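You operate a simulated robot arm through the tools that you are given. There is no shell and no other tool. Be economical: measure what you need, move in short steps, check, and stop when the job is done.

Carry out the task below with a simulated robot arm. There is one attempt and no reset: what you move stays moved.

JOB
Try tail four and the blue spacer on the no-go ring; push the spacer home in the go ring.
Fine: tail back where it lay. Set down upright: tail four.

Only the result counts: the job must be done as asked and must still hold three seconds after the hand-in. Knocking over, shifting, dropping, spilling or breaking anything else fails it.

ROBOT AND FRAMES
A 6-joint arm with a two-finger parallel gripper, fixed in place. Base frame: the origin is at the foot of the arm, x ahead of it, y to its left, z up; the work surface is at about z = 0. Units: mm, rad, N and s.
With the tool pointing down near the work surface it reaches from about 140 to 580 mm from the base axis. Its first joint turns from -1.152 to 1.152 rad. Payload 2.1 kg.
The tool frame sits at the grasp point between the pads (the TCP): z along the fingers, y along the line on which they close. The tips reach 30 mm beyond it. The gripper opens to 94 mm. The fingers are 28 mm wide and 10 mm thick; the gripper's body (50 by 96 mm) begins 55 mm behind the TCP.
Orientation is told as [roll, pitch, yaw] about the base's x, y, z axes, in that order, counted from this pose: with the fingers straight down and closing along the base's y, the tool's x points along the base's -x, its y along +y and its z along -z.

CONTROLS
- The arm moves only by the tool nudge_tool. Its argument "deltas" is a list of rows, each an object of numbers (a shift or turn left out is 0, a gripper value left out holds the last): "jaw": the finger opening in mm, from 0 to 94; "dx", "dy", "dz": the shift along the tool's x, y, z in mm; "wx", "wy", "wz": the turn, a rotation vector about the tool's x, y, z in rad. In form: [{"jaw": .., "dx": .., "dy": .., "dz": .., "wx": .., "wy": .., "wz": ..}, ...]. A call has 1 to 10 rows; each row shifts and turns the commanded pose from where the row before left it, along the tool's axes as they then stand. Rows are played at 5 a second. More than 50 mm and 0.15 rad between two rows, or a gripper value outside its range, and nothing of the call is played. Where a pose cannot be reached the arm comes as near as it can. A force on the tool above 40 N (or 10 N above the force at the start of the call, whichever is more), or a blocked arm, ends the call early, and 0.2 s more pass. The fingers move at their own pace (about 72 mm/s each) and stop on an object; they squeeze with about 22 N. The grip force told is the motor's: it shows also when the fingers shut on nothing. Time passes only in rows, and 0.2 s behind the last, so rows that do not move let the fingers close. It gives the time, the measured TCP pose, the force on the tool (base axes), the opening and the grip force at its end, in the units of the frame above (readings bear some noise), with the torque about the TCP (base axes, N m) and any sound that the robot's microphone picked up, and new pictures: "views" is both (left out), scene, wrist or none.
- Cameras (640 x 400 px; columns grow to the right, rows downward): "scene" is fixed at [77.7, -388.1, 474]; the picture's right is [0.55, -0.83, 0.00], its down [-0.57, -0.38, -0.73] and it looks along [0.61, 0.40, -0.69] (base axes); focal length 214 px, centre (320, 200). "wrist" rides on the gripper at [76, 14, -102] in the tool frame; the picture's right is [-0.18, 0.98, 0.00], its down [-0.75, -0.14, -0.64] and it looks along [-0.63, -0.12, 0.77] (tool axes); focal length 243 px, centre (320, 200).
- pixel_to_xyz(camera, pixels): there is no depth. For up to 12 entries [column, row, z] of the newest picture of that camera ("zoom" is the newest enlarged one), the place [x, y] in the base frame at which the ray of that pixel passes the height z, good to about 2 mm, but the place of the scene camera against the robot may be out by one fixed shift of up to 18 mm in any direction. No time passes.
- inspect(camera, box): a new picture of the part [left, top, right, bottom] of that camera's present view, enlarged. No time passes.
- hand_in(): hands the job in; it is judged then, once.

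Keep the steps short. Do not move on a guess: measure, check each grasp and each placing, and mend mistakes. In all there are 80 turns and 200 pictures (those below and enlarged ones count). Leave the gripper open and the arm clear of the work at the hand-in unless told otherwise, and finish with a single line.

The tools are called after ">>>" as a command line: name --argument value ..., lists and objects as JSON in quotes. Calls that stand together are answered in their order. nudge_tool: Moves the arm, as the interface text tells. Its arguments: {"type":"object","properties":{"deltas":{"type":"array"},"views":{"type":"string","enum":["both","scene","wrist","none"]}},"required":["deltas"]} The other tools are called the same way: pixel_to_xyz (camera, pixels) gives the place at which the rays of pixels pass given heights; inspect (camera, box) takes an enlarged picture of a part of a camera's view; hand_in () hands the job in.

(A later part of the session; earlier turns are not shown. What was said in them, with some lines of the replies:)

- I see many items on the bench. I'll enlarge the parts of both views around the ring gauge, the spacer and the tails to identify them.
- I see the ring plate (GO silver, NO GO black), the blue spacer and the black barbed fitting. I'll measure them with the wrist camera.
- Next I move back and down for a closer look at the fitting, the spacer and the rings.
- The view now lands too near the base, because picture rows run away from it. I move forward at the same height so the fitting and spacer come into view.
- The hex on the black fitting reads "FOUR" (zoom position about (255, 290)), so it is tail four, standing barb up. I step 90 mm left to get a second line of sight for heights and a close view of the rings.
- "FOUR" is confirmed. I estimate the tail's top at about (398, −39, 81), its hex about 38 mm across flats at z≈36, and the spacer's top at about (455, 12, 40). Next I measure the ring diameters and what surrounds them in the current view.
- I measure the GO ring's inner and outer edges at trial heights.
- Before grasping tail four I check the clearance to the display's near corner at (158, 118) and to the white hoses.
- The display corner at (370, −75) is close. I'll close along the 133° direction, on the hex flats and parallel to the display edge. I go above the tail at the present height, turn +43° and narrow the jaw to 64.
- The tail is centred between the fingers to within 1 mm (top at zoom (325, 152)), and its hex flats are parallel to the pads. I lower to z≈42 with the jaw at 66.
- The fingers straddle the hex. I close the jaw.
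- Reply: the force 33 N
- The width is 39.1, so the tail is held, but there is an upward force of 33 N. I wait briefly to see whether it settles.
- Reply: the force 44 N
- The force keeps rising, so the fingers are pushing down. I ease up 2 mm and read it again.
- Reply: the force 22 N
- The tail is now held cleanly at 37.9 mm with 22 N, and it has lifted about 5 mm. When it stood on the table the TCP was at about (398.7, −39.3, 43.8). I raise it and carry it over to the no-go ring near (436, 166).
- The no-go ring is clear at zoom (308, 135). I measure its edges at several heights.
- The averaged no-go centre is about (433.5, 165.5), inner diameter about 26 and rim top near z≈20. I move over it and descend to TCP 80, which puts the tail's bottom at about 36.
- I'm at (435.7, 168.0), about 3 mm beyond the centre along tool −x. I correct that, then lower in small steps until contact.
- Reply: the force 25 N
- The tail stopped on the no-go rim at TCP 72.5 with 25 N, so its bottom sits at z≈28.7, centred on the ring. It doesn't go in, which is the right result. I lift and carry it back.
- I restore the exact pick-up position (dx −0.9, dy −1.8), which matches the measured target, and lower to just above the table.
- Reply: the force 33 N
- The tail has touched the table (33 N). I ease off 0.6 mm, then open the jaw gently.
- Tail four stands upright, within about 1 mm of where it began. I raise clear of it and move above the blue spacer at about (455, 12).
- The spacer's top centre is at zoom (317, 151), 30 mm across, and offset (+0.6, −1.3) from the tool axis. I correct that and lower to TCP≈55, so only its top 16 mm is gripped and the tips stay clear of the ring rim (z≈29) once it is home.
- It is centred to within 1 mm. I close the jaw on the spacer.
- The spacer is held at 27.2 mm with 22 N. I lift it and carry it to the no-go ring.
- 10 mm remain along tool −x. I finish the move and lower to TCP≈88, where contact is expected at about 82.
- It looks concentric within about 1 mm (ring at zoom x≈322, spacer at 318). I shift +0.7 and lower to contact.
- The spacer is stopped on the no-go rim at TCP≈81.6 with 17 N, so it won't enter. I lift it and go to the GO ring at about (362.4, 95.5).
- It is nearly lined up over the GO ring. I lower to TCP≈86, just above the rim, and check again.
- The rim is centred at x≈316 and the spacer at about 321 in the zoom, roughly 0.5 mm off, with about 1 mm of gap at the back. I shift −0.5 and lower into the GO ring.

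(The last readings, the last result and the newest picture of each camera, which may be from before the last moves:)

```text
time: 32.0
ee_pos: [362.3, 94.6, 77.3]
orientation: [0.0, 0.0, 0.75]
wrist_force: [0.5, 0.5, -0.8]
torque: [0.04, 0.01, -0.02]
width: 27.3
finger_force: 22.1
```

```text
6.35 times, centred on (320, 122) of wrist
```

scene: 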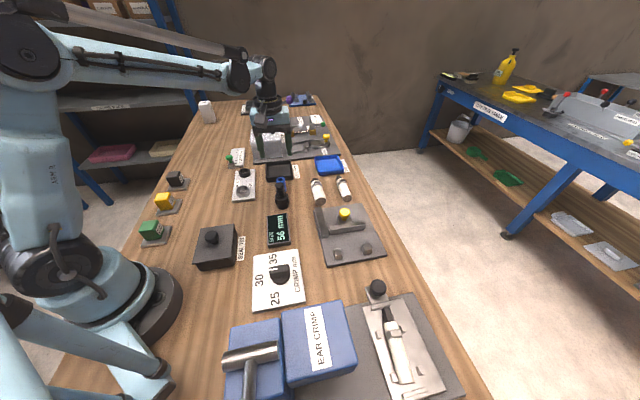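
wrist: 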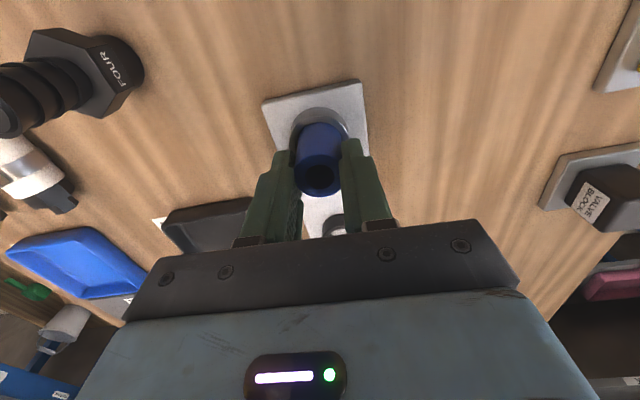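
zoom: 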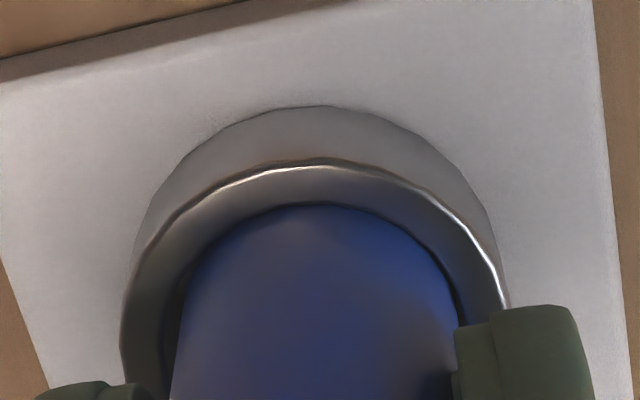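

The spacer has entered the GO ring: TCP 77.3 with no force, against contact at 82 on the no-go. I keep lowering.

>>> nudge_tool --deltas '[{"dz": 2}, {"dz": 2}, {"dz": 2}, {"dz": 2}, {"dz": 2}, {"dz": 1}, {}]' --views "none"

```text
time: 33.6
ee_pos: [364.3, 97.4, 65.6]
orientation: [0.0, -0.001, 0.75]
wrist_force: [-0.1, -0.5, 0.2]
torque: [0.04, -0.01, -0.02]
width: 27.4
finger_force: 22.3
```

No force yet at 65.6. I continue in 1 mm steps; the tips still have 7 mm to the rim.

>>> nudge_tool --deltas '[{"dz": 1}, {"dz": 1}, {"dz": 1}, {"dz": 1}, {}]' --views "wrist"

>>> inspect --camera "wrist" --box '[220, 70, 420, 195]'

```text
time: 34.8
ee_pos: [363.2, 93.7, 62.4]
orientation: [0.0, 0.0, 0.751]
wrist_force: [0.6, 2.5, 16.1]
torque: [0.07, -0.01, -0.03]
width: 27.1
finger_force: 21.7
```

wrist: 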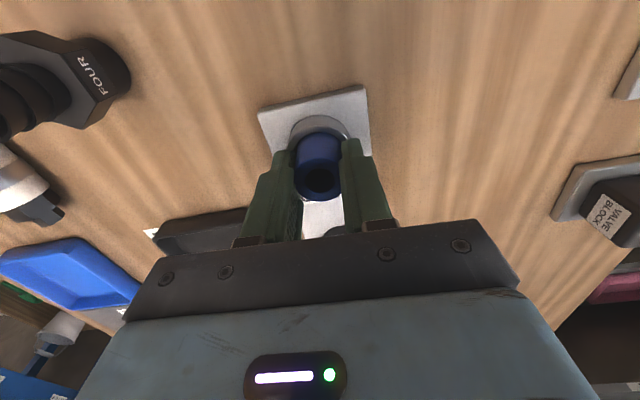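

```text
3.20 times, centred on (320, 132) of wrist
```

zoom: 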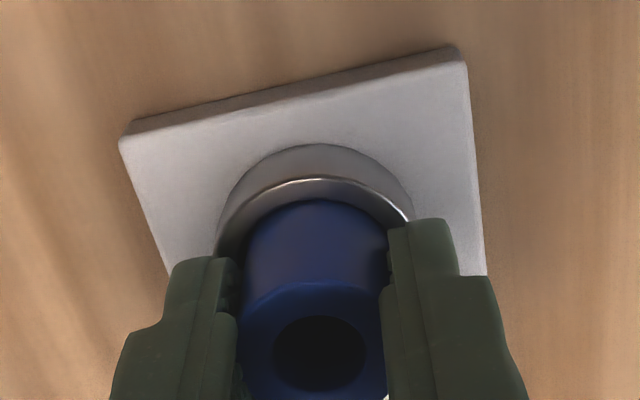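

It bottomed at TCP 62.4 (spacer bottom z≈8.7, the plate top) with 16 N. I press slightly more to make sure it is home.

>>> nudge_tool --deltas '[{"dz": 0.7}, {}]' --views "none"

```text
time: 35.4
ee_pos: [363.5, 94.9, 60.8]
orientation: [0.0, 0.0, 0.75]
wrist_force: [0.5, -0.4, 27.0]
torque: [-0.02, 0.0, -0.02]
width: 27.2
finger_force: 22.1
```

It is firm at 27 N. I ease off, open the jaw and rise, then look at how it sits.

>>> nudge_tool --deltas '[{"dz": -0.7}, {"jaw": 34}, {"jaw": 54}, {"dz": -15}, {"dz": -25}, {"dz": -30}, {}]' --views "both"

>>> inspect --camera "wrist" --box '[220, 50, 420, 175]'

>>> inspect --camera "scene" --box '[210, 150, 338, 230]'

```text
time: 37.0
ee_pos: [361.6, 94.3, 131.5]
orientation: [0.001, 0.0, 0.751]
wrist_force: [-0.4, -0.7, -0.4]
torque: [0.01, 0.0, -0.03]
width: 54.0
finger_force: 0.0
```

scene: 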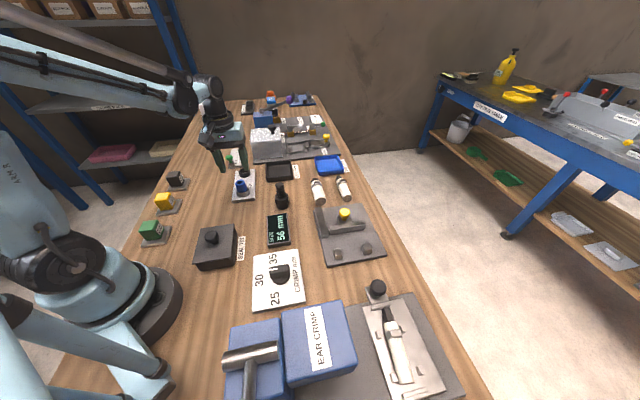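
wrist: 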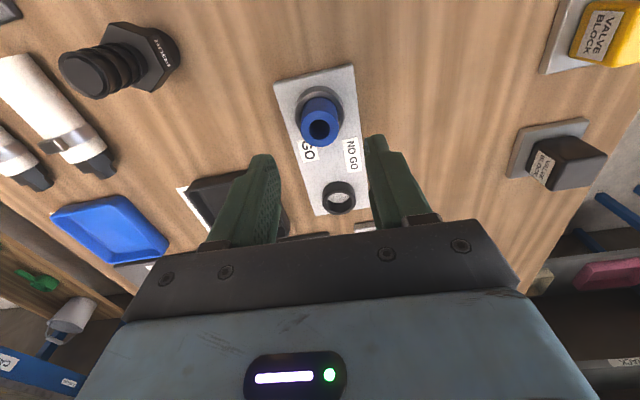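

```text
3.20 times, centred on (320, 112) of wrist
```

zoom: 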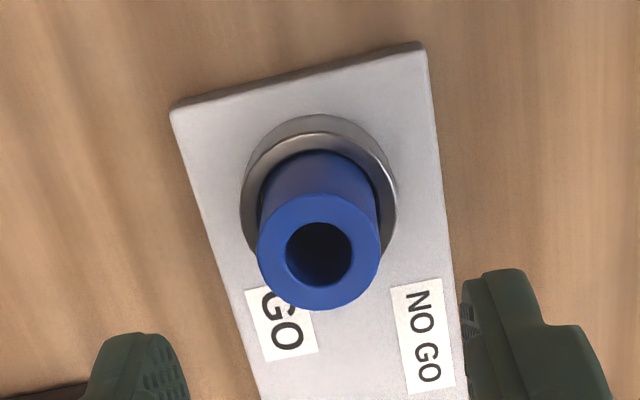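

```text
5.00 times, centred on (274, 190) of scene
```

zoom: 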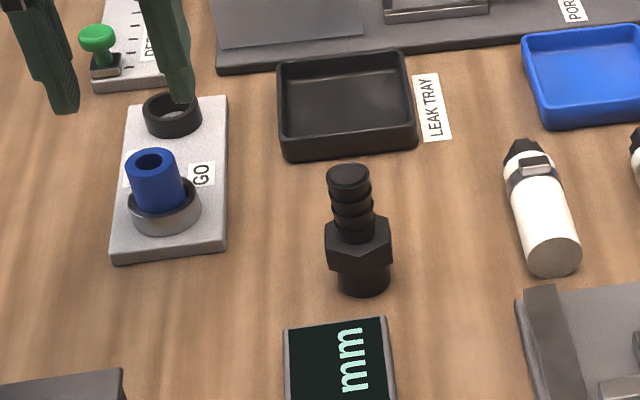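

The spacer stands straight and deep in the GO ring, having gone 20 mm below the rim contact height. Tail four is upright at its original pixels, about (283, 206). I raise the arm clear with the gripper open.

>>> nudge_tool --deltas '[{"dz": -40}, {"dz": -40, "jaw": 94}, {"dz": -40}, {}, {}]' --views "scene"

```text
time: 38.2
ee_pos: [361.5, 94.0, 250.5]
orientation: [0.001, -0.001, 0.75]
wrist_force: [-0.2, -0.4, -0.5]
torque: [0.03, -0.01, -0.02]
width: 93.9
finger_force: 0.0
```

scene: 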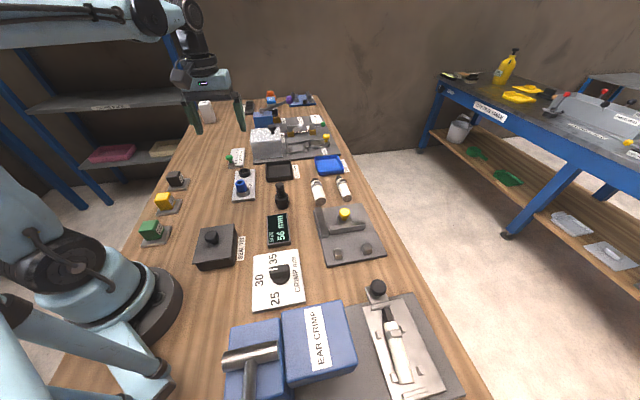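

The arm is clear, the gripper is open and both parts are in place, so I hand in.

>>> hand_in

```text
The job is handed in.
```

Tail four and the blue spacer both stopped on the no-go ring, the spacer is pushed home in the go ring, and tail four stands upright within about 1 mm of where it was; the job is handed in.
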